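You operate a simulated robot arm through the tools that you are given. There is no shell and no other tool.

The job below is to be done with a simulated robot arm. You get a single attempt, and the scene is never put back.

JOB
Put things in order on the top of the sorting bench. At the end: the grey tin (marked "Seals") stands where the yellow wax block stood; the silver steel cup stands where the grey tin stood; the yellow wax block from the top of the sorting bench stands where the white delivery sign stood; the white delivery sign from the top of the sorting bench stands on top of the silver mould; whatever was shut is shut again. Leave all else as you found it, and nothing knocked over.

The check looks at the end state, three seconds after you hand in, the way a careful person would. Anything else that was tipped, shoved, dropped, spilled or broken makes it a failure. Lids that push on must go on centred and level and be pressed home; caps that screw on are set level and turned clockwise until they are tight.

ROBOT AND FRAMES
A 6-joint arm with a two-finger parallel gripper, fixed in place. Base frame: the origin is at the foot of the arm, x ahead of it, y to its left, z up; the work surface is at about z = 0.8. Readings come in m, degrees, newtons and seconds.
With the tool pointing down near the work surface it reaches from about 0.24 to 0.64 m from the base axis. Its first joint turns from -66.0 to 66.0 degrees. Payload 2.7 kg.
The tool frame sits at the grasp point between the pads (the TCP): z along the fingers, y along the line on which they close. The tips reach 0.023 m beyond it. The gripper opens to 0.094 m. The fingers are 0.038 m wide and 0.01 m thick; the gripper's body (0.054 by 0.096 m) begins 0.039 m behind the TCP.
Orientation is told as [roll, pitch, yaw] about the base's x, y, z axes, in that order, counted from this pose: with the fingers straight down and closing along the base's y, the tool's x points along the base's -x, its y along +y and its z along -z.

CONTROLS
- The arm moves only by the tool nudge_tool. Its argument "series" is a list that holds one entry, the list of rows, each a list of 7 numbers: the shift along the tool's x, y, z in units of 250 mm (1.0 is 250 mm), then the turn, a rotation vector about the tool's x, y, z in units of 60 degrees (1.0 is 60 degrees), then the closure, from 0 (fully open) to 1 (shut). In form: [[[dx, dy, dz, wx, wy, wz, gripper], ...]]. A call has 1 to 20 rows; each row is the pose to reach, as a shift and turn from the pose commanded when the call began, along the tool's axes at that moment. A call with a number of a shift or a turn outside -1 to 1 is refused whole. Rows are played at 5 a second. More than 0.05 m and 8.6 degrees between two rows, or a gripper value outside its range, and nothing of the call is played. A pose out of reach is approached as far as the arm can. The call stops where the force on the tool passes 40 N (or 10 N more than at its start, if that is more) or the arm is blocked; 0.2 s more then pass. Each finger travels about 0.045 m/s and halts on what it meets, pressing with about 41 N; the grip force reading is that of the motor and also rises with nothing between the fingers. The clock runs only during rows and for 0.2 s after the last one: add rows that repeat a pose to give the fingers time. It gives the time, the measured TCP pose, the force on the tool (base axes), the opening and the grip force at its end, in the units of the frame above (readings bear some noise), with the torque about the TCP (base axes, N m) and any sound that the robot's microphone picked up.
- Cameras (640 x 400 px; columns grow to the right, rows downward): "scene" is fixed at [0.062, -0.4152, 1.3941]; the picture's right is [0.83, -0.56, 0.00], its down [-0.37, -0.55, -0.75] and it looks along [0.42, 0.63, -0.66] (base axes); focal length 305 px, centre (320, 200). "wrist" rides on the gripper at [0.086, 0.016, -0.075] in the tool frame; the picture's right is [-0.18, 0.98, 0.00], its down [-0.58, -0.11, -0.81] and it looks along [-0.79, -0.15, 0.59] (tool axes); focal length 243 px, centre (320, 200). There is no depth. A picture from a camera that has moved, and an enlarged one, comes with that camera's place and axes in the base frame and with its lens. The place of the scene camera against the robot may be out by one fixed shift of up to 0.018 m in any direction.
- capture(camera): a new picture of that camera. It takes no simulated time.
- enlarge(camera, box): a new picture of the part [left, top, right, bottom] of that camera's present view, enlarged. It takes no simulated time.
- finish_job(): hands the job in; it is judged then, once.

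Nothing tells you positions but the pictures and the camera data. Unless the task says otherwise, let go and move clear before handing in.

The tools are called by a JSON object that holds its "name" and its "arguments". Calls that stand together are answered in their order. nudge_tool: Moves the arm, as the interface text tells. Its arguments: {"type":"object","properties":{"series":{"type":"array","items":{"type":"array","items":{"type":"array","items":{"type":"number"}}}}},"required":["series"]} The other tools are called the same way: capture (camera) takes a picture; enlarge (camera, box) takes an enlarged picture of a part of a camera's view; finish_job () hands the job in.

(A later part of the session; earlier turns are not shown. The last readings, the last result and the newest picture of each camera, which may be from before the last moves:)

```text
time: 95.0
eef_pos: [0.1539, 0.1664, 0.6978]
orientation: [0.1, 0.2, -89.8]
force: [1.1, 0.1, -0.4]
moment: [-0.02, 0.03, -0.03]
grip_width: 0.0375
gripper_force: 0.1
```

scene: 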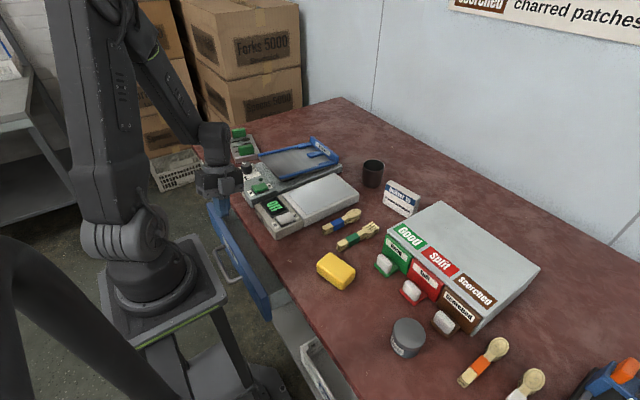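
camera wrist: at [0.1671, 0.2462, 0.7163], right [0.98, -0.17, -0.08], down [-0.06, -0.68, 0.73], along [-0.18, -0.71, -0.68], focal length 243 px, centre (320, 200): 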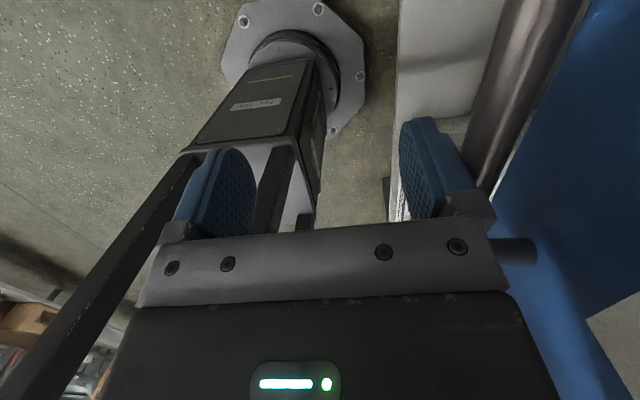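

{"name": "nudge_tool", "arguments": {"series": [[[0.041, 0.004, -0.01, 0, 0, 0, 0.6], [0.0824, 0.01, -0.05, 0, 0, 0, 0.6], [0.0824, 0.01, -0.18, 0, 0, 0, 0.6], [0.0824, 0.012, -0.31, 0, 0, 0, 0.6], [0.0824, 0.014, -0.44, 0, 0, 0, 0.6], [0.0824, 0.016, -0.57, 0, 0, 0, 0.6], [0.1, 0.04, -0.72, 0, 0, 0, 0.6], [0.13, 0.08, -0.86, 0, 0, 0, 0.6], [0.13, 0.08, -0.86, 0, 0, 0, 0.6]]]}}

{"name": "capture", "arguments": {"camera": "scene"}}

{"name": "enlarge", "arguments": {"camera": "scene", "box": [220, 190, 380, 290]}}

```text
time: 97.0
eef_pos: [0.174, 0.1982, 0.9131]
orientation: [0.3, 0.3, -90.1]
force: [0.3, -0.3, 0.2]
moment: [-0.05, 0.0, -0.03]
grip_width: 0.0376
gripper_force: 0.1
```

```text
taken
```

scene: 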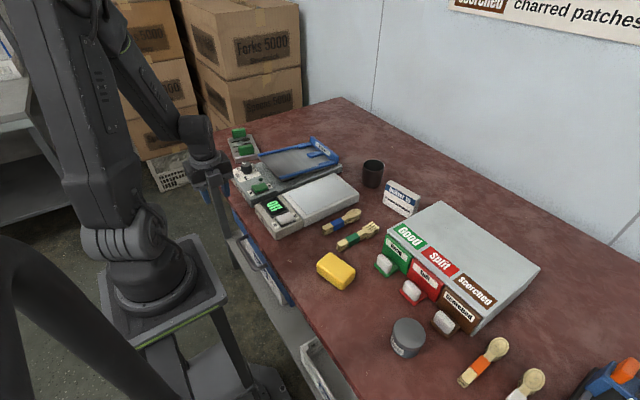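

```text
4.00 times, centred on (300, 240) of scene
camera zoom: at [0.062, -0.4152, 1.3941], right [0.83, -0.56, 0.0], down [-0.37, -0.55, -0.75], along [0.42, 0.63, -0.66], focal length 1219 px, centre (400, 40)
```

zoom: 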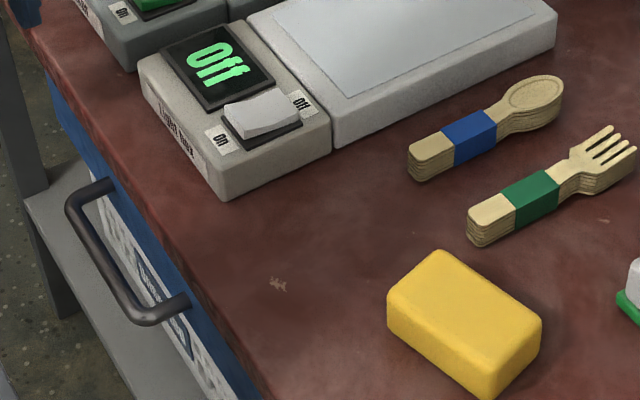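

The drawer looks exactly as at the start. Now the main job; I will turn to yaw 0 and move over the bench to measure each object accurately, starting toward the sign.

{"name": "nudge_tool", "arguments": {"series": [[[-0.02, 0.03, -0.1, 0, 0, -0.125, 0.3], [-0.07, 0.1, -0.2, 0, 0, -0.25, 0], [-0.12, 0.2, -0.28, 0, 0, -0.375, 0], [-0.18, 0.3, -0.36, 0, 0, -0.5, 0], [-0.24, 0.4, -0.36, 0, 0, -0.625, 0], [-0.3, 0.5, -0.36, 0, 0, -0.75, 0], [-0.36, 0.6, -0.36, 0, 0, -0.875, 0], [-0.4, 0.7, -0.36, 0, 0, -1.0, 0], [-0.4, 0.7, -0.36, 0, 0, -1.0, 0]]]}}

{"name": "nudge_tool", "arguments": {"series": [[[0, 0, 0, 0, 0, -0.13, 0], [0, 0, 0, 0, 0, -0.26, 0], [0, 0, 0, 0, 0, -0.39, 0], [0, 0, 0, 0, 0, -0.5, 0], [0, 0, 0, 0, 0, -0.5, 0]]]}}

{"name": "capture", "arguments": {"camera": "wrist"}}

```text
time: 99.0
eef_pos: [0.3514, 0.0979, 1.0012]
orientation: [0.1, -0.1, -29.9]
force: [1.6, -0.4, 0.9]
moment: [0.01, 0.03, 0.03]
grip_width: 0.0943
gripper_force: 0.0
```

```text
time: 100.2
eef_pos: [0.348, 0.0994, 1.0025]
orientation: [0.2, -0.1, 0.2]
force: [-0.5, 0.1, 0.0]
moment: [-0.01, 0.0, 0.0]
grip_width: 0.094
gripper_force: 0.1
```

```text
taken
camera wrist: at [0.2609, 0.1145, 1.0773], right [0.18, 0.98, 0.0], down [0.58, -0.11, 0.81], along [0.79, -0.14, -0.59], focal length 243 px, centre (320, 200)
```

wrist: 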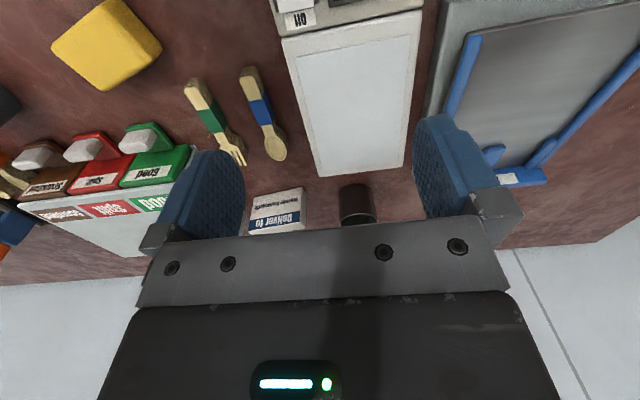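

Good view. I will enlarge the wax block, sign and cup from this calibrated pose.

{"name": "enlarge", "arguments": {"camera": "wrist", "box": [40, 0, 200, 100]}}

{"name": "enlarge", "arguments": {"camera": "wrist", "box": [240, 160, 400, 260]}}

{"name": "nudge_tool", "arguments": {"series": [[[-0.16, 0, 0, 0, 0, 0, 0], [-0.32, -0.02, 0, 0, 0, 0, 0], [-0.48, -0.06, 0, 0, 0, 0, 0], [-0.64, -0.1, 0, 0, 0, 0, 0], [-0.72, -0.2, 0, 0, 0, 0, 0], [-0.72, -0.36, 0, 0, 0, 0, 0], [-0.72, -0.36, 0, 0, 0, 0, 0]]]}}

{"name": "capture", "arguments": {"camera": "wrist"}}

```text
4.00 times, centred on (120, 50) of wrist
camera zoom: at [0.2609, 0.1145, 1.0773], right [0.18, 0.98, 0.0], down [0.58, -0.11, 0.81], along [0.79, -0.14, -0.59], focal length 970 px, centre (1120, 800)
```

zoom: 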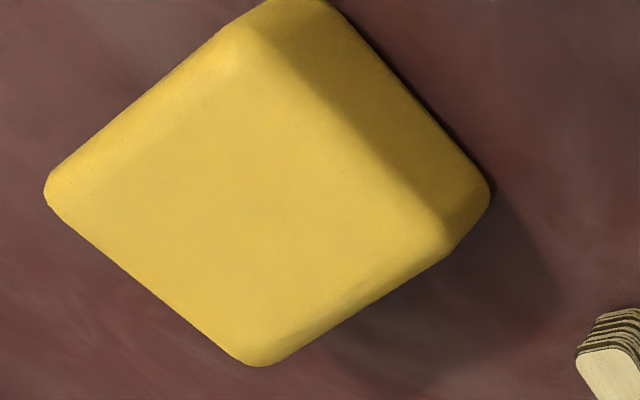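

```text
4.00 times, centred on (320, 210) of wrist
camera zoom: at [0.2609, 0.1145, 1.0773], right [0.18, 0.98, 0.0], down [0.58, -0.11, 0.81], along [0.79, -0.14, -0.59], focal length 970 px, centre (320, 160)
```

zoom: 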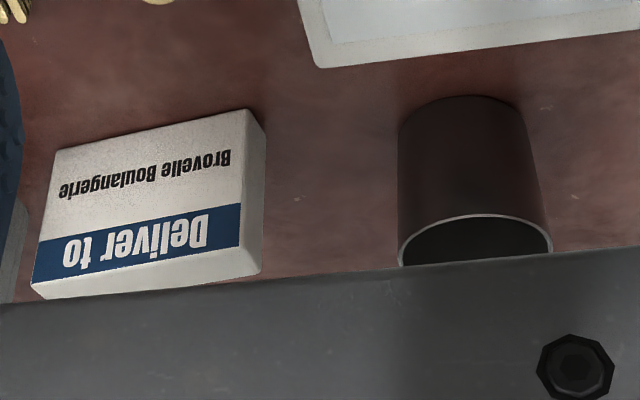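

```text
time: 101.8
eef_pos: [0.5296, 0.0087, 1.0015]
orientation: [0.2, -0.2, 0.1]
force: [0.3, 0.4, -0.3]
moment: [0.02, 0.0, -0.01]
grip_width: 0.0943
gripper_force: 0.1
```

```text
taken
camera wrist: at [0.4413, 0.0243, 1.0759], right [0.18, 0.98, 0.0], down [0.58, -0.11, 0.81], along [0.79, -0.15, -0.59], focal length 243 px, centre (320, 200)
```

wrist: 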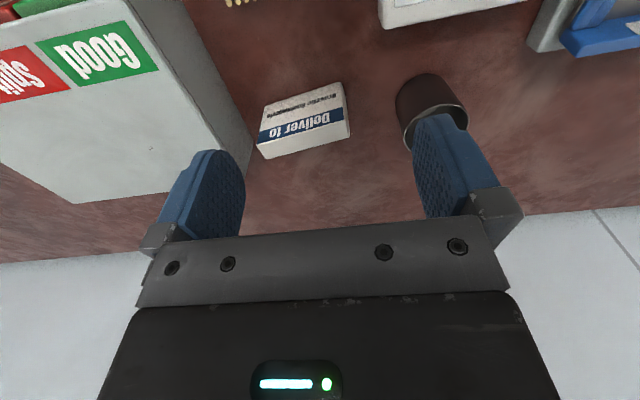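

I will enlarge the sign and cup from this nearer pose to measure them.

{"name": "enlarge", "arguments": {"camera": "wrist", "box": [220, 60, 380, 180]}}

{"name": "enlarge", "arguments": {"camera": "wrist", "box": [340, 40, 500, 160]}}

```text
3.33 times, centred on (300, 120) of wrist
camera zoom: at [0.4413, 0.0243, 1.0759], right [0.18, 0.98, 0.0], down [0.58, -0.11, 0.81], along [0.79, -0.15, -0.59], focal length 809 px, centre (387, 467)
```

zoom: 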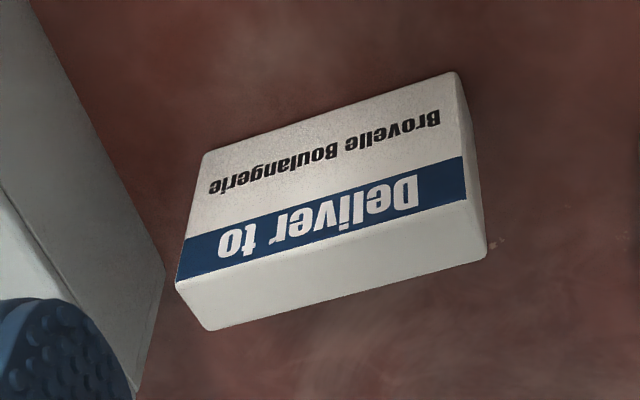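

```text
3.33 times, centred on (420, 100) of wrist
camera zoom: at [0.4413, 0.0243, 1.0759], right [0.18, 0.98, 0.0], down [0.58, -0.11, 0.81], along [0.79, -0.15, -0.59], focal length 809 px, centre (-13, 533)
```

zoom: 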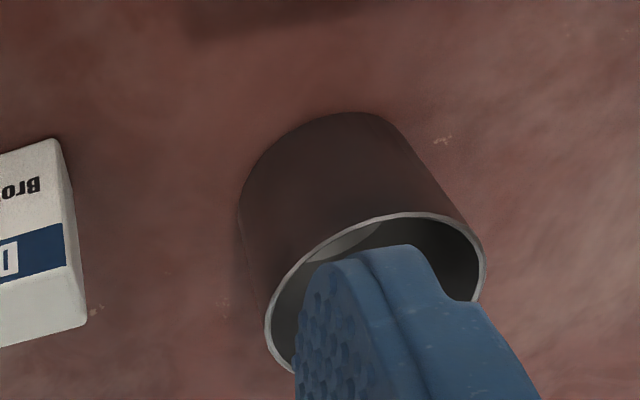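

I have the sign at about (0.606, −0.026), 0.097×0.021×0.072, yaw ≈8°, and the cup at about (0.625, 0.113). Next I will view the mould from directly above.

{"name": "nudge_tool", "arguments": {"series": [[[0.053, 0.163, 0, 0, 0, 0, 0], [0.106, 0.326, 0, 0, 0, 0, 0], [0.16, 0.49, 0, 0, 0, 0, 0], [0.213, 0.653, 0, 0, 0, 0, 0], [0.266, 0.816, 0, 0, 0, 0, 0], [0.32, 0.98, 0, 0, 0, 0, 0], [0.32, 0.98, 0, 0, 0, 0, 0]]]}}

{"name": "nudge_tool", "arguments": {"series": [[[0.06, 0.163, 0.04, 0, 0, 0, 0], [0.12, 0.326, 0.08, 0, 0, 0, 0], [0.18, 0.49, 0.12, 0, 0, 0, 0], [0.24, 0.653, 0.12, 0, 0, 0, 0], [0.3, 0.816, 0.12, 0, 0, 0, 0], [0.36, 0.96, 0.12, 0, 0, 0, 0], [0.36, 0.96, 0.12, 0, 0, 0, 0]]]}}

{"name": "capture", "arguments": {"camera": "wrist"}}

{"name": "enlarge", "arguments": {"camera": "wrist", "box": [200, 0, 456, 160]}}

```text
time: 103.4
eef_pos: [0.4465, 0.2534, 1.0016]
orientation: [0.2, -0.3, 0.0]
force: [-0.1, -0.4, 0.9]
moment: [0.02, 0.01, 0.01]
grip_width: 0.0941
gripper_force: 0.1
```

```text
time: 105.0
eef_pos: [0.3573, 0.4917, 0.9745]
orientation: [0.3, -0.1, 0.0]
force: [-0.6, -0.4, -0.5]
moment: [-0.02, 0.01, 0.02]
grip_width: 0.0939
gripper_force: 0.1
```

```text
taken
camera wrist: at [0.2701, 0.508, 1.049], right [0.18, 0.98, 0.0], down [0.58, -0.11, 0.81], along [0.79, -0.15, -0.59], focal length 243 px, centre (320, 200)
```

wrist: 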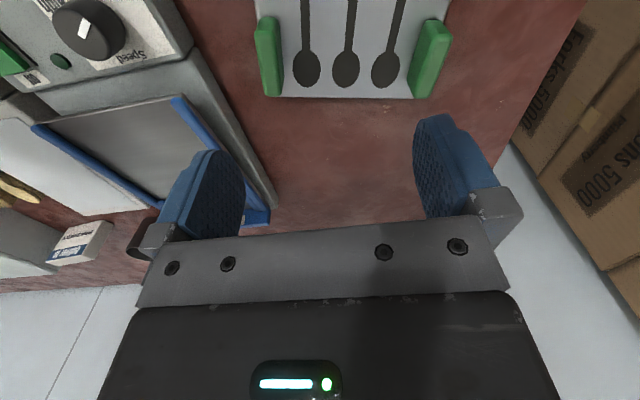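

```text
2.50 times, centred on (328, 80) of wrist
camera zoom: at [0.2701, 0.508, 1.049], right [0.18, 0.98, 0.0], down [0.58, -0.11, 0.81], along [0.79, -0.15, -0.59], focal length 606 px, centre (300, 500)
```

zoom: 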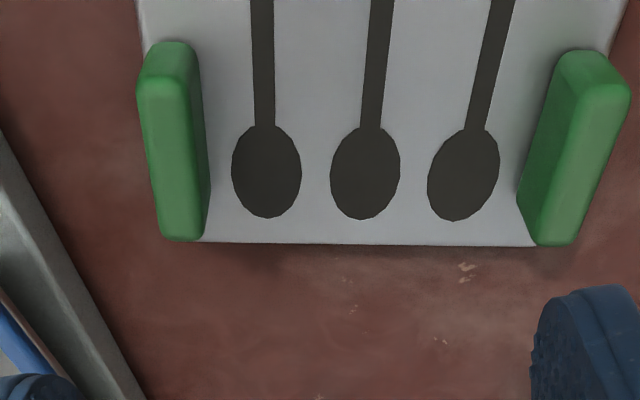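

The mould lies at about (0.364, 0.514), roughly 0.15×0.085 with about 0.13 free between the green grips, yaw ≈ −11.5°. I will enlarge it in the scene view to judge its height and grip height.

{"name": "enlarge", "arguments": {"camera": "scene", "box": [215, 110, 295, 170]}}

{"name": "enlarge", "arguments": {"camera": "wrist", "box": [0, 0, 280, 160]}}

```text
6.67 times, centred on (255, 140) of scene
camera zoom: at [0.062, -0.4152, 1.3941], right [0.83, -0.56, 0.0], down [-0.37, -0.55, -0.75], along [0.42, 0.63, -0.66], focal length 2032 px, centre (753, 600)
```

zoom: 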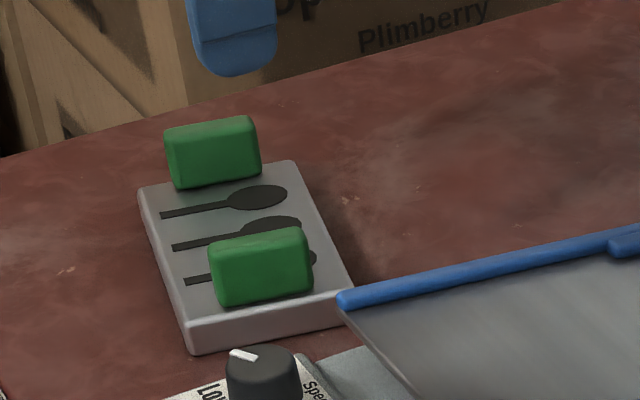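

```text
2.29 times, centred on (140, 80) of wrist
camera zoom: at [0.2701, 0.508, 1.049], right [0.18, 0.98, 0.0], down [0.58, -0.11, 0.81], along [0.79, -0.15, -0.59], focal length 555 px, centre (731, 474)
```

zoom: 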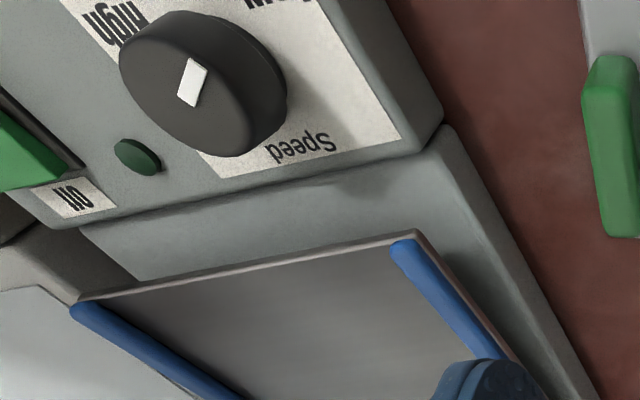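

The plate is about 2 cm thick and the grips stand higher at both ends, leaving about 12.5 cm between them: the sign fits lengthwise. I will now go over the sign and turn the gripper to close across its thickness.

{"name": "nudge_tool", "arguments": {"series": [[[-0.08, -0.163, -0.04, 0, 0, 0, 0], [-0.16, -0.326, -0.08, 0, 0, 0, 0], [-0.24, -0.49, -0.12, 0, 0, 0, 0], [-0.32, -0.653, -0.12, 0, 0, 0, 0], [-0.4, -0.816, -0.12, 0, 0, 0, 0], [-0.48, -0.98, -0.12, 0, 0, 0, 0], [-0.48, -0.98, -0.12, 0, 0, 0, 0]]]}}

{"name": "nudge_tool", "arguments": {"series": [[[-0.068, -0.14, 0, 0, 0, -0.13, 0], [-0.137, -0.28, 0, 0, 0, -0.26, 0], [-0.206, -0.42, 0, 0, 0, -0.39, 0], [-0.274, -0.56, 0, 0, 0, -0.52, 0], [-0.343, -0.7, 0, 0, 0, -0.65, 0], [-0.411, -0.84, 0, 0, 0, -0.78, 0], [-0.48, -0.98, 0, 0, 0, -0.91, 0], [-0.48, -0.98, 0, 0, 0, -0.91, 0]]]}}

{"name": "nudge_tool", "arguments": {"series": [[[0, 0, 0, 0, 0, -0.13, 0], [0, 0, 0, 0, 0, -0.26, 0], [0, 0, 0, 0, 0, -0.39, 0], [0, 0, 0, 0, 0, -0.52, 0], [0, 0, 0, 0, 0, -0.65, 0], [0, 0, 0, 0, 0, -0.722, 0], [0, 0, 0, 0, 0, -0.722, 0]]]}}

{"name": "capture", "arguments": {"camera": "wrist"}}

```text
time: 106.6
eef_pos: [0.4778, 0.2497, 1.0024]
orientation: [0.2, -0.2, 0.1]
force: [1.0, 0.4, -0.2]
moment: [-0.01, 0.03, 0.02]
grip_width: 0.0937
gripper_force: 0.1
```

```text
time: 108.4
eef_pos: [0.5998, 0.0072, 1.0043]
orientation: [0.0, -0.2, 54.7]
force: [0.4, -0.3, -0.5]
moment: [0.02, -0.03, 0.02]
grip_width: 0.094
gripper_force: 0.0
```

```text
time: 110.0
eef_pos: [0.5991, 0.0038, 1.0042]
orientation: [-0.2, -0.1, 98.0]
force: [0.2, -0.1, 0.5]
moment: [0.01, 0.02, 0.0]
grip_width: 0.0942
gripper_force: 0.0
```

```text
taken
camera wrist: at [0.594, -0.0844, 1.0778], right [-1.0, 0.04, 0.0], down [0.02, 0.59, 0.81], along [0.04, 0.81, -0.59], focal length 243 px, centre (320, 200)
```

wrist: 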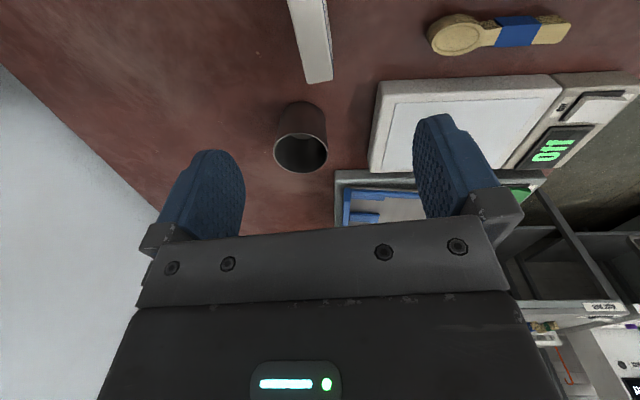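

The sign's top edge shows at the top of the view. I will enlarge it and the cup to refine positions.

{"name": "enlarge", "arguments": {"camera": "wrist", "box": [240, 0, 400, 100]}}

{"name": "enlarge", "arguments": {"camera": "wrist", "box": [240, 80, 368, 180]}}

```text
4.00 times, centred on (320, 50) of wrist
camera zoom: at [0.594, -0.0844, 1.0778], right [-1.0, 0.04, 0.0], down [0.02, 0.59, 0.81], along [0.04, 0.81, -0.59], focal length 970 px, centre (320, 800)
```

zoom: 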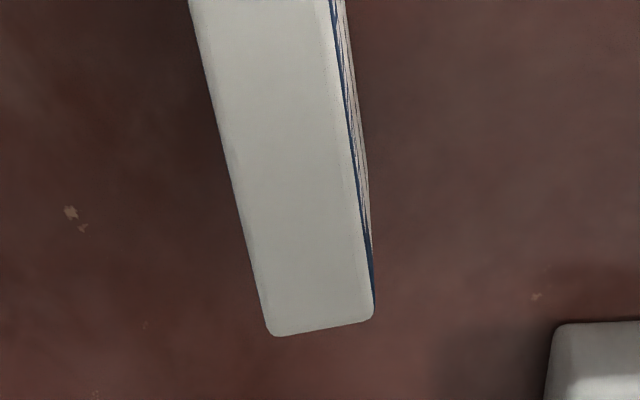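

```text
4.00 times, centred on (304, 130) of wrist
camera zoom: at [0.594, -0.0844, 1.0778], right [-1.0, 0.04, 0.0], down [0.02, 0.59, 0.81], along [0.04, 0.81, -0.59], focal length 970 px, centre (384, 480)
```

zoom: 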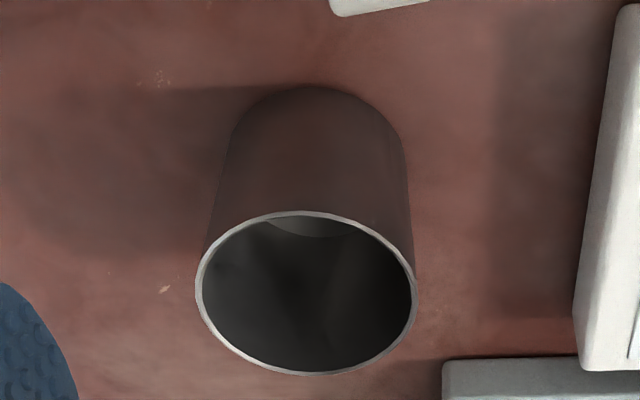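

The sign's end confirms its centre at (0.606, −0.025) and the cup at (0.626, 0.115). I will move over the sign's centre and lower the open fingers around it.

{"name": "nudge_tool", "arguments": {"series": [[[0.06, -0.006, 0, 0, 0, 0, 0], [0.118, -0.0113, 0.06, 0, 0, 0, 0], [0.118, -0.0113, 0.2, 0, 0, 0, 0], [0.118, -0.0113, 0.34, 0, 0, 0, 0], [0.118, -0.0113, 0.48, 0, 0, 0, 0], [0.118, -0.0113, 0.58, 0, 0, 0, 0], [0.118, -0.0113, 0.617, 0, 0, 0, 0], [0.118, -0.0113, 0.617, 0, 0, 0, 0]]]}}

{"name": "capture", "arguments": {"camera": "wrist"}}

{"name": "capture", "arguments": {"camera": "scene"}}

```text
time: 111.8
eef_pos: [0.6067, -0.0242, 0.8477]
orientation: [-0.1, -0.1, 97.9]
force: [-0.2, 0.7, -0.3]
moment: [-0.03, 0.04, 0.03]
grip_width: 0.0939
gripper_force: 0.1
```

```text
taken
camera wrist: at [0.6024, -0.1129, 0.9231], right [-1.0, 0.05, 0.0], down [0.02, 0.59, 0.81], along [0.04, 0.81, -0.59], focal length 243 px, centre (320, 200)
```

wrist: 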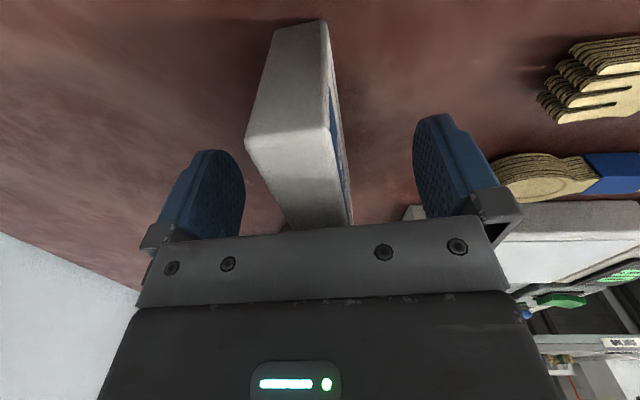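

```text
taken
```

scene: 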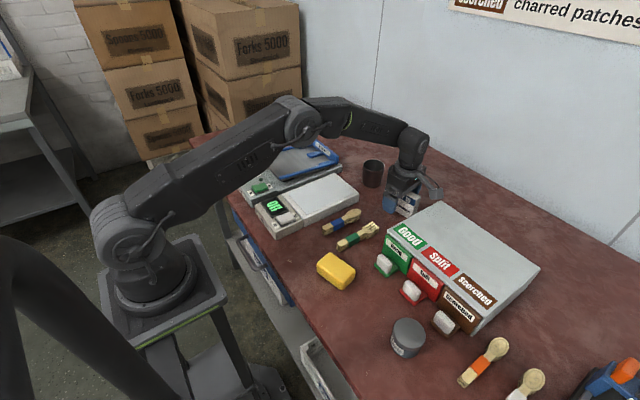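

The sign stands between the fingers. I will close on it.

{"name": "nudge_tool", "arguments": {"series": [[[0, 0, 0, 0, 0, 0, 0.4], [0, 0, 0, 0, 0, 0, 0.7], [0, 0, 0, 0, 0, 0, 0.85], [0, 0, 0, 0, 0, 0, 0.9], [0, 0, 0, 0, 0, 0, 0.9], [0, 0, 0, 0, 0, 0, 0.9], [0, 0, 0, 0, 0, 0, 0.9]]]}}

```text
time: 113.4
eef_pos: [0.6075, -0.0259, 0.8491]
orientation: [-0.3, -0.1, 98.0]
force: [-0.1, -0.5, 1.3]
moment: [0.09, 0.04, 0.0]
grip_width: 0.0239
gripper_force: 41.1
```

Gripped at 24 mm. I will lift the sign straight up.

{"name": "nudge_tool", "arguments": {"series": [[[0, 0, -0.04, 0, 0, 0, 0.95], [0, 0, -0.14, 0, 0, 0, 0.95], [0, 0, -0.28, 0, 0, 0, 0.95], [0, 0, -0.42, 0, 0, 0, 0.95], [0, 0, -0.56, 0, 0, 0, 0.95], [0, 0, -0.6, 0, 0, 0, 0.95], [0, 0, -0.6, 0, 0, 0, 0.95]]]}}

{"name": "capture", "arguments": {"camera": "wrist"}}

```text
time: 115.0
eef_pos: [0.6039, -0.0256, 0.9988]
orientation: [-0.1, -0.2, 98.0]
force: [-0.1, -0.9, -0.7]
moment: [-0.02, 0.02, 0.01]
grip_width: 0.0233
gripper_force: 41.0
```

```text
taken
camera wrist: at [0.5993, -0.1138, 1.0731], right [-1.0, 0.05, 0.0], down [0.02, 0.59, 0.81], along [0.04, 0.81, -0.59], focal length 243 px, centre (320, 200)
```

wrist: 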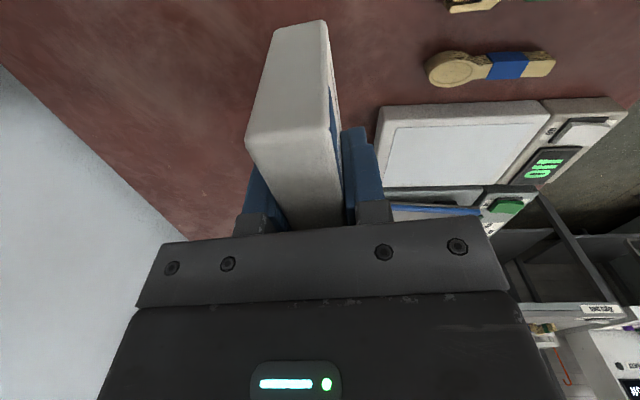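

The sign is held firmly. I will carry it over to the mould at this height.

{"name": "nudge_tool", "arguments": {"series": [[[-0.15, 0.043, 0, 0, 0, 0.03, 0.95], [-0.3, 0.086, 0, 0, 0, 0.06, 0.95], [-0.45, 0.129, 0, 0, 0, 0.09, 0.95], [-0.6, 0.172, 0, 0, 0, 0.12, 0.95], [-0.758, 0.215, 0, 0, 0, 0.15, 0.95], [-0.758, 0.215, 0, 0, 0, 0.15, 0.95]]]}}

```text
time: 116.4
eef_pos: [0.5241, 0.1539, 0.9975]
orientation: [-0.2, -0.2, 88.9]
force: [-0.2, 0.1, -1.3]
moment: [0.0, 0.02, 0.01]
grip_width: 0.0232
gripper_force: 40.6
```

{"name": "nudge_tool", "arguments": {"series": [[[-0.144, 0.065, 0, 0, 0, 0.03, 0.95], [-0.287, 0.13, 0, 0, 0, 0.06, 0.95], [-0.431, 0.196, 0, 0, 0, 0.1, 0.95], [-0.575, 0.261, 0, 0, 0, 0.14, 0.95], [-0.718, 0.326, 0, 0, 0, 0.173, 0.95], [-0.718, 0.326, 0, 0, 0, 0.173, 0.95]]]}}

{"name": "capture", "arguments": {"camera": "wrist"}}

```text
time: 117.8
eef_pos: [0.4462, 0.3339, 1.0]
orientation: [-0.1, -0.2, 78.6]
force: [0.9, -0.5, -0.8]
moment: [0.03, 0.02, 0.01]
grip_width: 0.0234
gripper_force: 41.0
```

```text
taken
camera wrist: at [0.4113, 0.2532, 1.0737], right [-0.93, 0.38, 0.0], down [0.22, 0.55, 0.81], along [0.3, 0.75, -0.59], focal length 243 px, centre (320, 200)
```

wrist: 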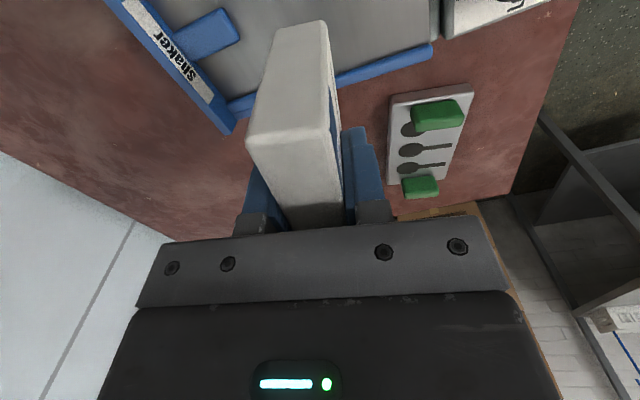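

The mould is in view. I will enlarge it for another measurement from this angle.

{"name": "enlarge", "arguments": {"camera": "wrist", "box": [360, 70, 488, 220]}}

```text
2.67 times, centred on (424, 145) of wrist
camera zoom: at [0.4113, 0.2532, 1.0737], right [-0.93, 0.38, 0.0], down [0.22, 0.55, 0.81], along [0.3, 0.75, -0.59], focal length 647 px, centre (43, 347)
```

zoom: 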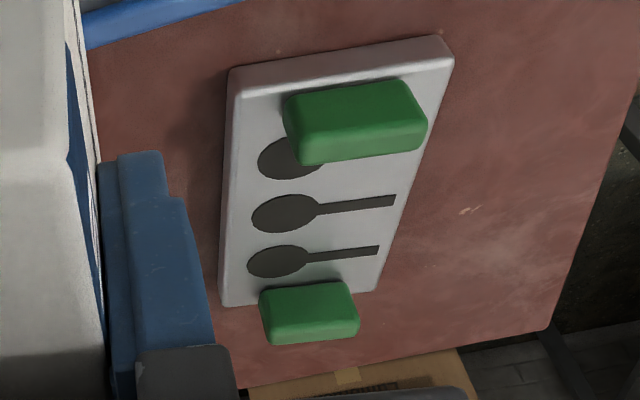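

The mould centre is (0.365, 0.5145), yaw about −10.8°, grips at ±6.3 cm along its length. I will carry the sign over its centre.

{"name": "nudge_tool", "arguments": {"series": [[[-0.129, 0.092, 0, 0, 0, 0, 0.95], [-0.258, 0.184, 0, 0, 0, 0, 0.95], [-0.386, 0.277, 0, 0, 0, 0, 0.95], [-0.515, 0.369, 0, 0, 0, 0, 0.95], [-0.644, 0.461, 0, 0, 0, -0.01, 0.95], [-0.644, 0.461, 0, 0, 0, -0.01, 0.95]]]}}

{"name": "capture", "arguments": {"camera": "wrist"}}

{"name": "enlarge", "arguments": {"camera": "scene", "box": [190, 80, 318, 180]}}

```text
time: 119.2
eef_pos: [0.3655, 0.5171, 0.9981]
orientation: [-0.1, 0.0, 79.3]
force: [0.5, 0.7, -0.1]
moment: [0.03, -0.02, -0.02]
grip_width: 0.0234
gripper_force: 40.5
```

```text
taken
camera wrist: at [0.3327, 0.435, 1.0721], right [-0.93, 0.37, 0.0], down [0.21, 0.55, 0.81], along [0.3, 0.75, -0.59], focal length 243 px, centre (320, 200)
```

wrist: 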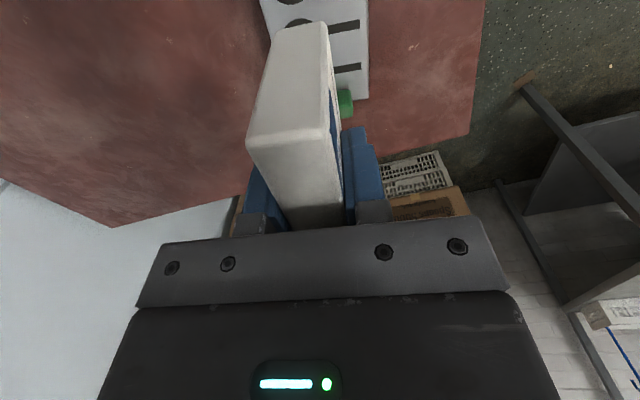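

```text
4.00 times, centred on (254, 130) of scene
camera zoom: at [0.062, -0.4152, 1.3942], right [0.83, -0.56, 0.0], down [-0.37, -0.55, -0.75], along [0.42, 0.63, -0.66], focal length 1219 px, centre (584, 480)
```

zoom: 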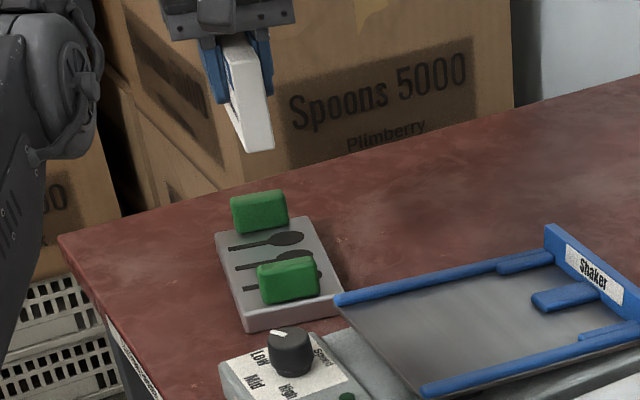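

The sign hangs above the mould. I will lower it to about 1.5 cm above the plate and check.

{"name": "nudge_tool", "arguments": {"series": [[[0.0106, 0, 0.1, 0, 0, 0, 0.95], [0.0106, 0, 0.22, 0, 0, 0, 0.95], [0.0106, 0, 0.34, 0, 0, 0, 0.95], [0.0106, 0, 0.45, 0, 0, 0, 0.95], [0.0106, 0, 0.45, 0, 0, 0, 0.95]]]}}

{"name": "capture", "arguments": {"camera": "wrist"}}

{"name": "enlarge", "arguments": {"camera": "scene", "box": [200, 100, 296, 172]}}

```text
time: 120.4
eef_pos: [0.3657, 0.5151, 0.8858]
orientation: [-0.2, -0.3, 79.3]
force: [-0.3, -0.4, -0.7]
moment: [-0.01, 0.0, 0.02]
grip_width: 0.0233
gripper_force: 41.3
```

```text
taken
camera wrist: at [0.3331, 0.4339, 0.9601], right [-0.93, 0.37, 0.0], down [0.21, 0.55, 0.81], along [0.3, 0.75, -0.59], focal length 243 px, centre (320, 200)
```

wrist: 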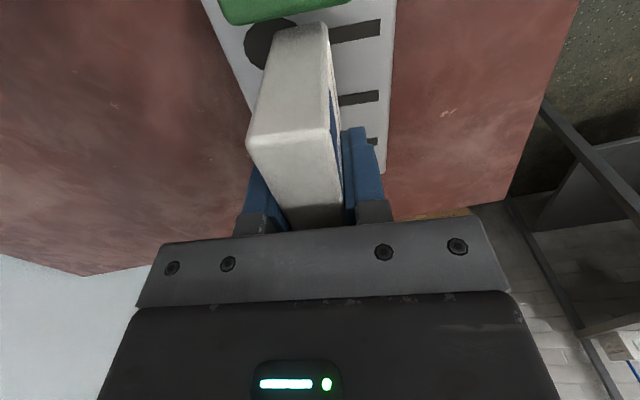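

```text
5.56 times, centred on (248, 136) of scene
camera zoom: at [0.062, -0.4152, 1.3942], right [0.83, -0.56, 0.0], down [-0.37, -0.55, -0.75], along [0.42, 0.63, -0.66], focal length 1693 px, centre (720, 556)
```

zoom: 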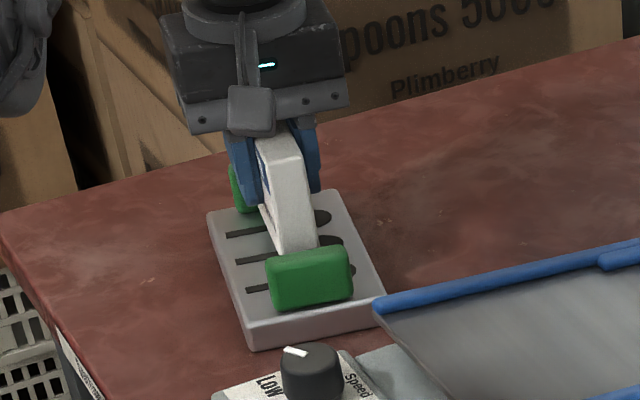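

Well aligned between the grips. I will lower slowly toward contact.

{"name": "nudge_tool", "arguments": {"series": [[[0, 0, 0.016, 0, 0, 0, 0.95], [0, 0, 0.032, 0, 0, 0, 0.95], [0, 0, 0.044, 0, 0, 0, 0.95], [0, 0, 0.056, 0, 0, 0, 0.95], [0, 0, 0.062, 0, 0, 0, 0.95], [0, 0, 0.062, 0, 0, 0, 0.95]]]}}

```text
time: 121.8
eef_pos: [0.3657, 0.5147, 0.8708]
orientation: [0.0, -0.2, 79.1]
force: [-0.5, -0.3, -1.1]
moment: [-0.01, 0.0, -0.02]
grip_width: 0.0233
gripper_force: 41.1
```

{"name": "nudge_tool", "arguments": {"series": [[[0, 0, 0.004, 0, 0, 0, 0.95], [0, 0, 0.008, 0, 0, 0, 0.95], [0, 0, 0.008, 0, 0, 0, 0.95]]]}}

{"name": "enlarge", "arguments": {"camera": "scene", "box": [220, 115, 284, 163]}}

```text
time: 122.6
eef_pos: [0.3665, 0.5132, 0.8702]
orientation: [-0.2, -0.2, 79.2]
force: [-2.8, -3.0, 14.6]
moment: [-0.72, 0.25, -0.04]
grip_width: 0.0235
gripper_force: 40.9
```

```text
8.33 times, centred on (252, 139) of scene
camera zoom: at [0.0618, -0.4155, 1.3941], right [0.83, -0.56, 0.0], down [-0.37, -0.55, -0.75], along [0.42, 0.63, -0.66], focal length 2540 px, centre (887, 708)
```

zoom: 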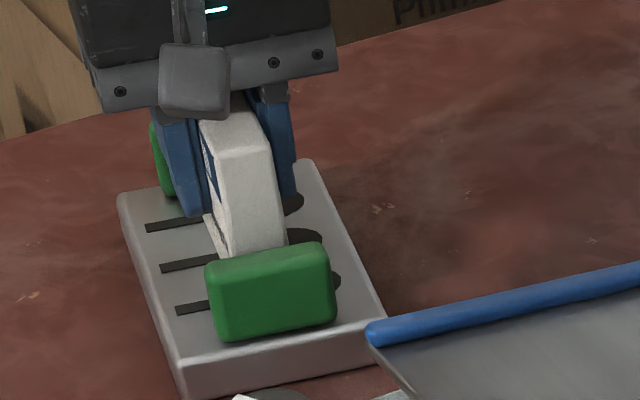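

The sign touches the plate lightly. I will ease the pressure by a millimetre and open the fingers slowly.

{"name": "nudge_tool", "arguments": {"series": [[[0, 0, -0.004, 0, 0, 0, 0.95], [0, 0, -0.004, 0, 0, 0, 0.75], [0, 0, -0.004, 0, 0, 0, 0.72], [0, 0, -0.004, 0, 0, 0, 0.68], [0, 0, -0.004, 0, 0, 0, 0.6], [0, 0, -0.004, 0, 0, 0, 0.5], [0, 0, -0.004, 0, 0, 0, 0.4], [0, 0, -0.004, 0, 0, 0, 0.4], [0, 0, -0.004, 0, 0, 0, 0.4]]]}}

{"name": "capture", "arguments": {"camera": "wrist"}}

{"name": "enlarge", "arguments": {"camera": "scene", "box": [220, 115, 284, 163]}}

```text
time: 124.6
eef_pos: [0.3677, 0.5146, 0.8703]
orientation: [-0.1, -0.2, 79.3]
force: [0.3, -0.2, 0.5]
moment: [-0.01, -0.01, 0.01]
grip_width: 0.0564
gripper_force: 0.0
```

```text
taken
camera wrist: at [0.3331, 0.4323, 0.9444], right [-0.93, 0.37, 0.0], down [0.21, 0.55, 0.81], along [0.3, 0.75, -0.59], focal length 243 px, centre (320, 200)
```

wrist: 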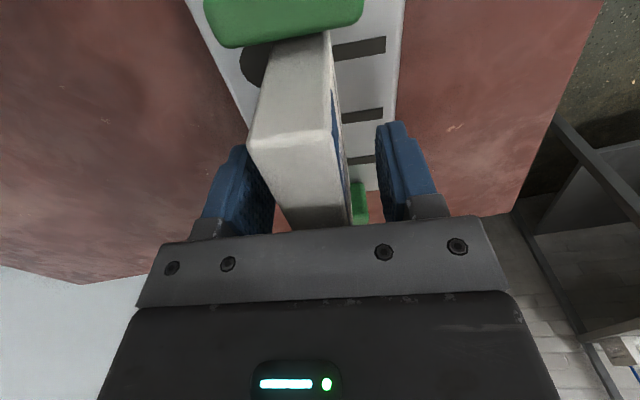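

```text
8.33 times, centred on (252, 139) of scene
camera zoom: at [0.062, -0.4152, 1.3941], right [0.83, -0.56, 0.0], down [-0.37, -0.55, -0.75], along [0.42, 0.63, -0.66], focal length 2540 px, centre (887, 708)
```

zoom: 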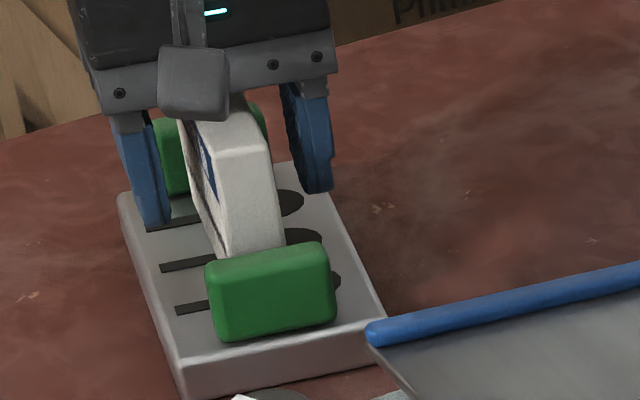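

The sign stands upright on the mould. I will lift the gripper straight up clear of it.

{"name": "nudge_tool", "arguments": {"series": [[[0, 0, -0.06, 0, 0, 0, 0.4], [0, 0, -0.16, 0, 0, 0, 0.4], [0, 0, -0.3, 0, 0, 0, 0.3], [0, 0, -0.46, 0, 0, 0, 0.2], [0, 0, -0.58, 0, 0, 0, 0], [0, 0, -0.58, 0, 0, 0, 0]]]}}

{"name": "capture", "arguments": {"camera": "wrist"}}

{"name": "enlarge", "arguments": {"camera": "scene", "box": [210, 100, 290, 170]}}

```text
time: 126.0
eef_pos: [0.3673, 0.5116, 1.0155]
orientation: [0.0, -0.1, 79.2]
force: [0.5, -0.6, 0.1]
moment: [-0.01, 0.01, 0.01]
grip_width: 0.094
gripper_force: 0.1
```

```text
taken
camera wrist: at [0.3333, 0.4305, 1.0902], right [-0.93, 0.37, 0.0], down [0.21, 0.55, 0.81], along [0.3, 0.75, -0.59], focal length 243 px, centre (320, 200)
```

wrist: 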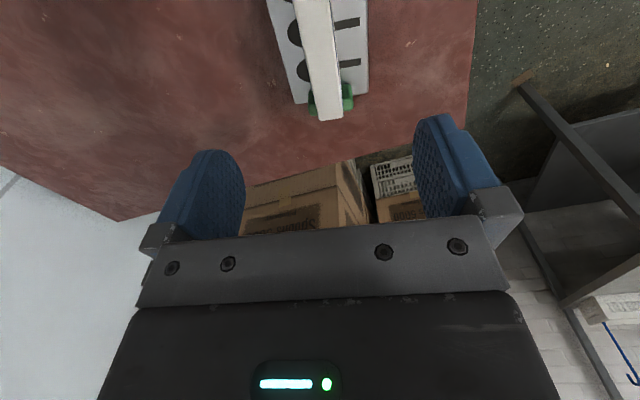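

```text
5.71 times, centred on (250, 135) of scene
camera zoom: at [0.062, -0.4152, 1.3941], right [0.83, -0.56, 0.0], down [-0.37, -0.55, -0.75], along [0.42, 0.63, -0.66], focal length 1742 px, centre (720, 571)
```

zoom: 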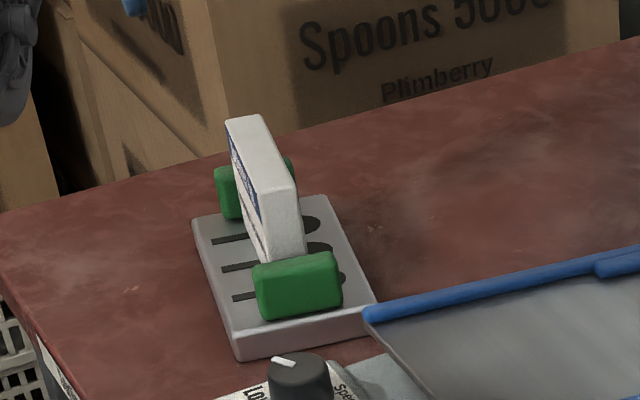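

The sign is standing well on the mould. Now I will go to the yellow wax block and measure it from above.

{"name": "nudge_tool", "arguments": {"series": [[[0.153, -0.05, 0, 0, 0, 0, 0], [0.307, -0.1, 0, 0, 0, 0, 0], [0.46, -0.149, 0, 0, 0, 0, 0], [0.613, -0.199, 0, 0, 0, 0, 0], [0.767, -0.248, 0, 0, 0, 0, 0], [0.92, -0.298, 0, 0, 0, 0, 0], [0.92, -0.298, 0, 0, 0, 0, 0]]]}}

{"name": "nudge_tool", "arguments": {"series": [[[0.157, -0.03, 0, 0, 0, 0, 0], [0.314, -0.06, 0, 0, 0, 0, 0], [0.471, -0.09, 0, 0, 0, 0, 0], [0.629, -0.12, 0, 0, 0, 0, 0], [0.786, -0.15, 0, 0, 0, 0, 0], [0.943, -0.18, 0, 0, 0, 0, 0], [0.943, -0.18, 0, 0, 0, 0, 0]]]}}

{"name": "nudge_tool", "arguments": {"series": [[[0.131, 0.046, 0.03, 0, 0, -0.1, 0.25], [0.262, 0.092, 0.06, 0, 0, -0.2, 0.25], [0.393, 0.139, 0.1, 0, 0, -0.3, 0.25], [0.45, 0.185, 0.14, 0, 0, -0.39, 0.25], [0.45, 0.185, 0.14, 0, 0, -0.39, 0.25]]]}}

{"name": "capture", "arguments": {"camera": "wrist"}}

```text
time: 127.6
eef_pos: [0.3957, 0.2762, 1.0175]
orientation: [-0.3, -0.2, 79.2]
force: [0.6, 0.2, 0.4]
moment: [0.0, -0.02, 0.0]
grip_width: 0.0936
gripper_force: 0.1
out of reach, approached as far as the arm can: row 1
```

```text
time: 129.2
eef_pos: [0.3963, 0.035, 1.0158]
orientation: [0.0, -0.1, 79.2]
force: [0.4, 0.4, -0.4]
moment: [-0.01, -0.03, -0.01]
grip_width: 0.094
gripper_force: 0.0
```

```text
time: 130.4
eef_pos: [0.3293, -0.0666, 0.9797]
orientation: [-0.2, -0.1, 102.7]
force: [0.1, 0.1, -0.3]
moment: [0.0, 0.0, -0.01]
grip_width: 0.0705
gripper_force: 0.1
```

```text
taken
camera wrist: at [0.3317, -0.1548, 1.054], right [-1.0, -0.04, 0.0], down [-0.02, 0.59, 0.81], along [-0.03, 0.81, -0.59], focal length 243 px, centre (320, 200)
```

wrist: 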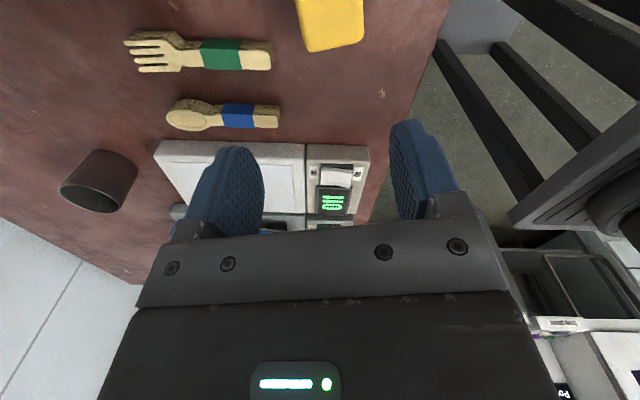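

The block is at the top edge of the view. I will shift so the gripper is right above it and look again.

{"name": "nudge_tool", "arguments": {"series": [[[0.1, 0.02, 0, 0, 0, 0, 0.25], [0.195, 0.044, 0, 0, 0, 0, 0.25], [0.195, 0.044, 0, 0, 0, 0, 0.25]]]}}

{"name": "enlarge", "arguments": {"camera": "wrist", "box": [240, 0, 400, 120]}}

```text
time: 131.2
eef_pos: [0.3312, -0.1181, 0.9809]
orientation: [-0.1, -0.1, 102.6]
force: [-0.2, -0.1, 0.2]
moment: [0.01, 0.01, 0.02]
grip_width: 0.0705
gripper_force: 0.0
```

```text
3.33 times, centred on (320, 60) of wrist
camera zoom: at [0.3323, -0.2053, 1.0537], right [-1.0, -0.04, 0.0], down [-0.02, 0.59, 0.81], along [-0.03, 0.81, -0.59], focal length 809 px, centre (320, 667)
```

zoom: 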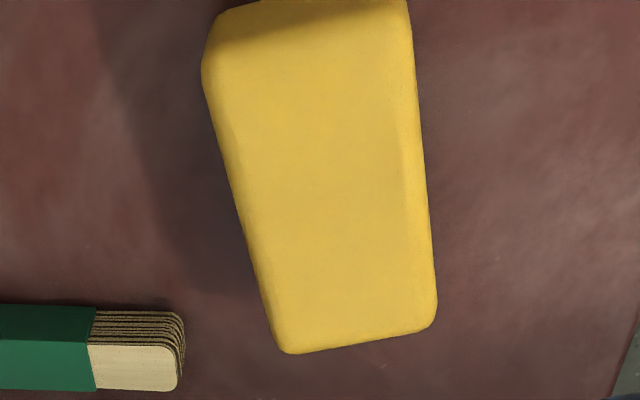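

The block's centre is (0.325, −0.108), about 0.075×0.048, aligned with the gripper. I will lower around it and close.

{"name": "nudge_tool", "arguments": {"series": [[[-0.046, 0.015, 0.04, 0, 0, 0, 0.25], [-0.046, 0.015, 0.18, 0, 0, 0, 0.25], [-0.046, 0.015, 0.32, 0, 0, 0, 0.25], [-0.046, 0.015, 0.46, 0, 0, 0, 0.25], [-0.046, 0.015, 0.56, 0, 0, 0, 0.25], [-0.046, 0.015, 0.604, 0, 0, 0, 0.25], [-0.046, 0.015, 0.604, 0, 0, 0, 0.25]]]}}

{"name": "capture", "arguments": {"camera": "wrist"}}

```text
time: 132.8
eef_pos: [0.3247, -0.1079, 0.8273]
orientation: [-0.2, -0.1, 102.6]
force: [0.4, 0.6, 0.4]
moment: [0.04, -0.02, 0.02]
grip_width: 0.0705
gripper_force: 0.0
```

```text
taken
camera wrist: at [0.3264, -0.1959, 0.9026], right [-1.0, -0.03, 0.0], down [-0.02, 0.59, 0.81], along [-0.03, 0.81, -0.59], focal length 243 px, centre (320, 200)
```

wrist: 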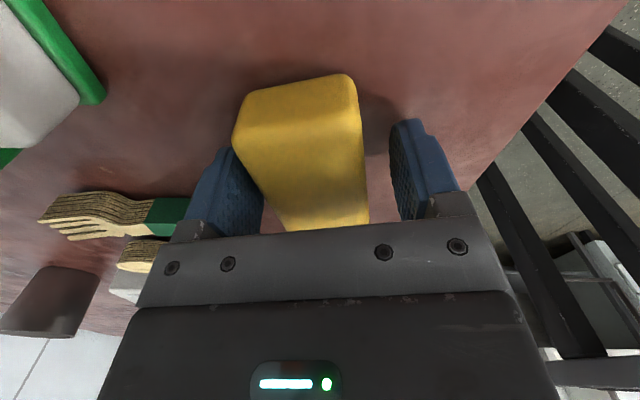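

{"name": "nudge_tool", "arguments": {"series": [[[0, 0, 0, 0, 0, 0, 0.4], [0, 0, 0, 0, 0, 0, 0.5], [0, 0, 0, 0, 0, 0, 0.6], [0, 0, 0, 0, 0, 0, 0.65], [0, 0, 0, 0, 0, 0, 0.65], [0, 0, 0, 0, 0, 0, 0.65]]]}}

```text
time: 134.2
eef_pos: [0.3254, -0.1088, 0.8273]
orientation: [-0.2, -0.1, 102.6]
force: [0.0, -0.8, -1.1]
moment: [-0.03, 0.0, 0.02]
grip_width: 0.0494
gripper_force: 41.0
```

Gripped at 49 mm. I will lift the block and carry it toward the sign's old place.

{"name": "nudge_tool", "arguments": {"series": [[[0, 0, -0.04, 0, 0, 0, 0.7], [0, 0, -0.16, 0, 0, 0, 0.7], [0, 0, -0.32, 0, 0, 0, 0.7], [0, 0, -0.48, 0, 0, 0, 0.7], [0, 0, -0.65, 0, 0, 0, 0.7], [-0.014, -0.17, -0.65, 0, 0, 0, 0.7], [-0.028, -0.34, -0.65, 0, 0, 0.02, 0.7], [-0.042, -0.5, -0.65, 0, 0, 0.04, 0.7], [-0.042, -0.585, -0.65, 0, 0, 0.04, 0.7], [-0.042, -0.585, -0.65, 0, 0, 0.04, 0.7]]]}}

{"name": "nudge_tool", "arguments": {"series": [[[-0.014, -0.17, 0, 0, 0, 0.02, 0.7], [-0.028, -0.34, 0, 0, 0, 0.037, 0.7], [-0.042, -0.5, 0, 0, 0, 0.037, 0.7], [-0.042, -0.56, 0, 0, 0, 0.037, 0.7], [-0.042, -0.56, 0, 0, 0, 0.037, 0.7]]]}}

{"name": "capture", "arguments": {"camera": "wrist"}}

{"name": "capture", "arguments": {"camera": "scene"}}

```text
time: 136.4
eef_pos: [0.4651, -0.0655, 0.9906]
orientation: [-0.2, -0.1, 100.2]
force: [0.3, 0.1, -1.2]
moment: [0.0, -0.01, -0.01]
grip_width: 0.0495
gripper_force: 40.9
```

```text
time: 137.6
eef_pos: [0.6023, -0.0322, 0.9919]
orientation: [-0.1, 0.0, 98.0]
force: [1.3, -0.1, -1.2]
moment: [0.03, 0.03, -0.03]
grip_width: 0.0492
gripper_force: 41.1
```

```text
taken
camera wrist: at [0.5968, -0.1192, 1.0667], right [-1.0, 0.05, 0.0], down [0.03, 0.59, 0.81], along [0.04, 0.81, -0.59], focal length 243 px, centre (320, 200)
```

wrist: 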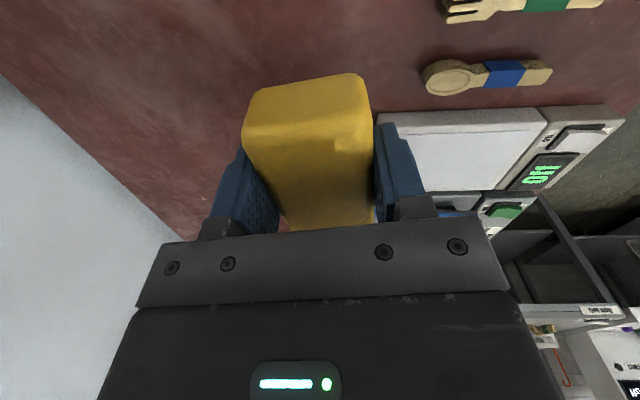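

```text
taken
```

scene: 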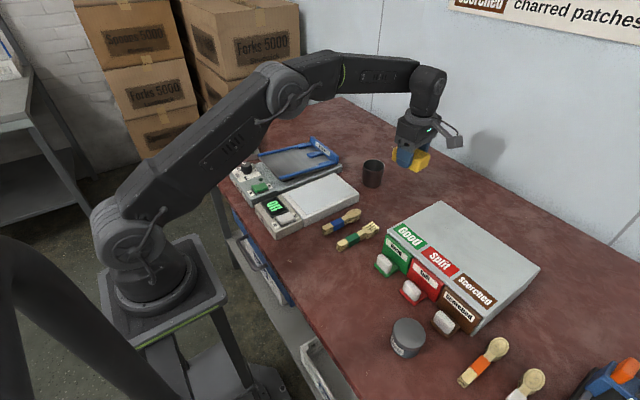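

I will centre over the old sign position and lower the block to the bench.

{"name": "nudge_tool", "arguments": {"series": [[[-0.0265, -0.0187, 0.06, 0, 0, 0, 0.7], [-0.0265, -0.0187, 0.2, 0, 0, 0, 0.7], [-0.0265, -0.0187, 0.34, 0, 0, 0, 0.7], [-0.0265, -0.0187, 0.48, 0, 0, 0, 0.7], [-0.0265, -0.0187, 0.58, 0, 0, 0, 0.7], [-0.0265, -0.0187, 0.62, 0, 0, 0, 0.7], [-0.0265, -0.0187, 0.635, 0, 0, 0, 0.7], [-0.0265, -0.0187, 0.645, 0, 0, 0, 0.7], [-0.0265, -0.0187, 0.645, 0, 0, 0, 0.7]]]}}

```text
time: 139.6
eef_pos: [0.6032, -0.0212, 0.8305]
orientation: [-0.2, -0.1, 97.9]
force: [0.3, 0.1, -1.3]
moment: [0.03, 0.04, -0.01]
grip_width: 0.0497
gripper_force: 41.0
```

{"name": "nudge_tool", "arguments": {"series": [[[0.013, -0.0063, 0.005, 0, 0, 0, 0.7], [0.013, -0.0063, 0.01, 0, 0, 0, 0.7], [0.013, -0.0063, 0.014, 0, 0, 0, 0.7], [0.013, -0.0063, 0.014, 0, 0, 0, 0.7]]]}}

{"name": "enlarge", "arguments": {"camera": "scene", "box": [360, 140, 488, 220]}}

```text
time: 140.6
eef_pos: [0.6063, -0.026, 0.8278]
orientation: [-0.3, -0.1, 98.1]
force: [-3.1, 2.0, 10.4]
moment: [-0.03, 0.38, -0.05]
grip_width: 0.0496
gripper_force: 40.4
```

```text
5.00 times, centred on (424, 180) of scene
camera zoom: at [0.0617, -0.4152, 1.3942], right [0.83, -0.56, 0.0], down [-0.37, -0.55, -0.75], along [0.42, 0.63, -0.66], focal length 1524 px, centre (-200, 300)
```

zoom: 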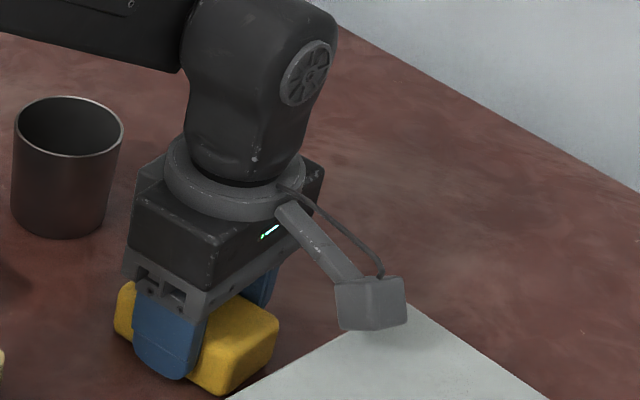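

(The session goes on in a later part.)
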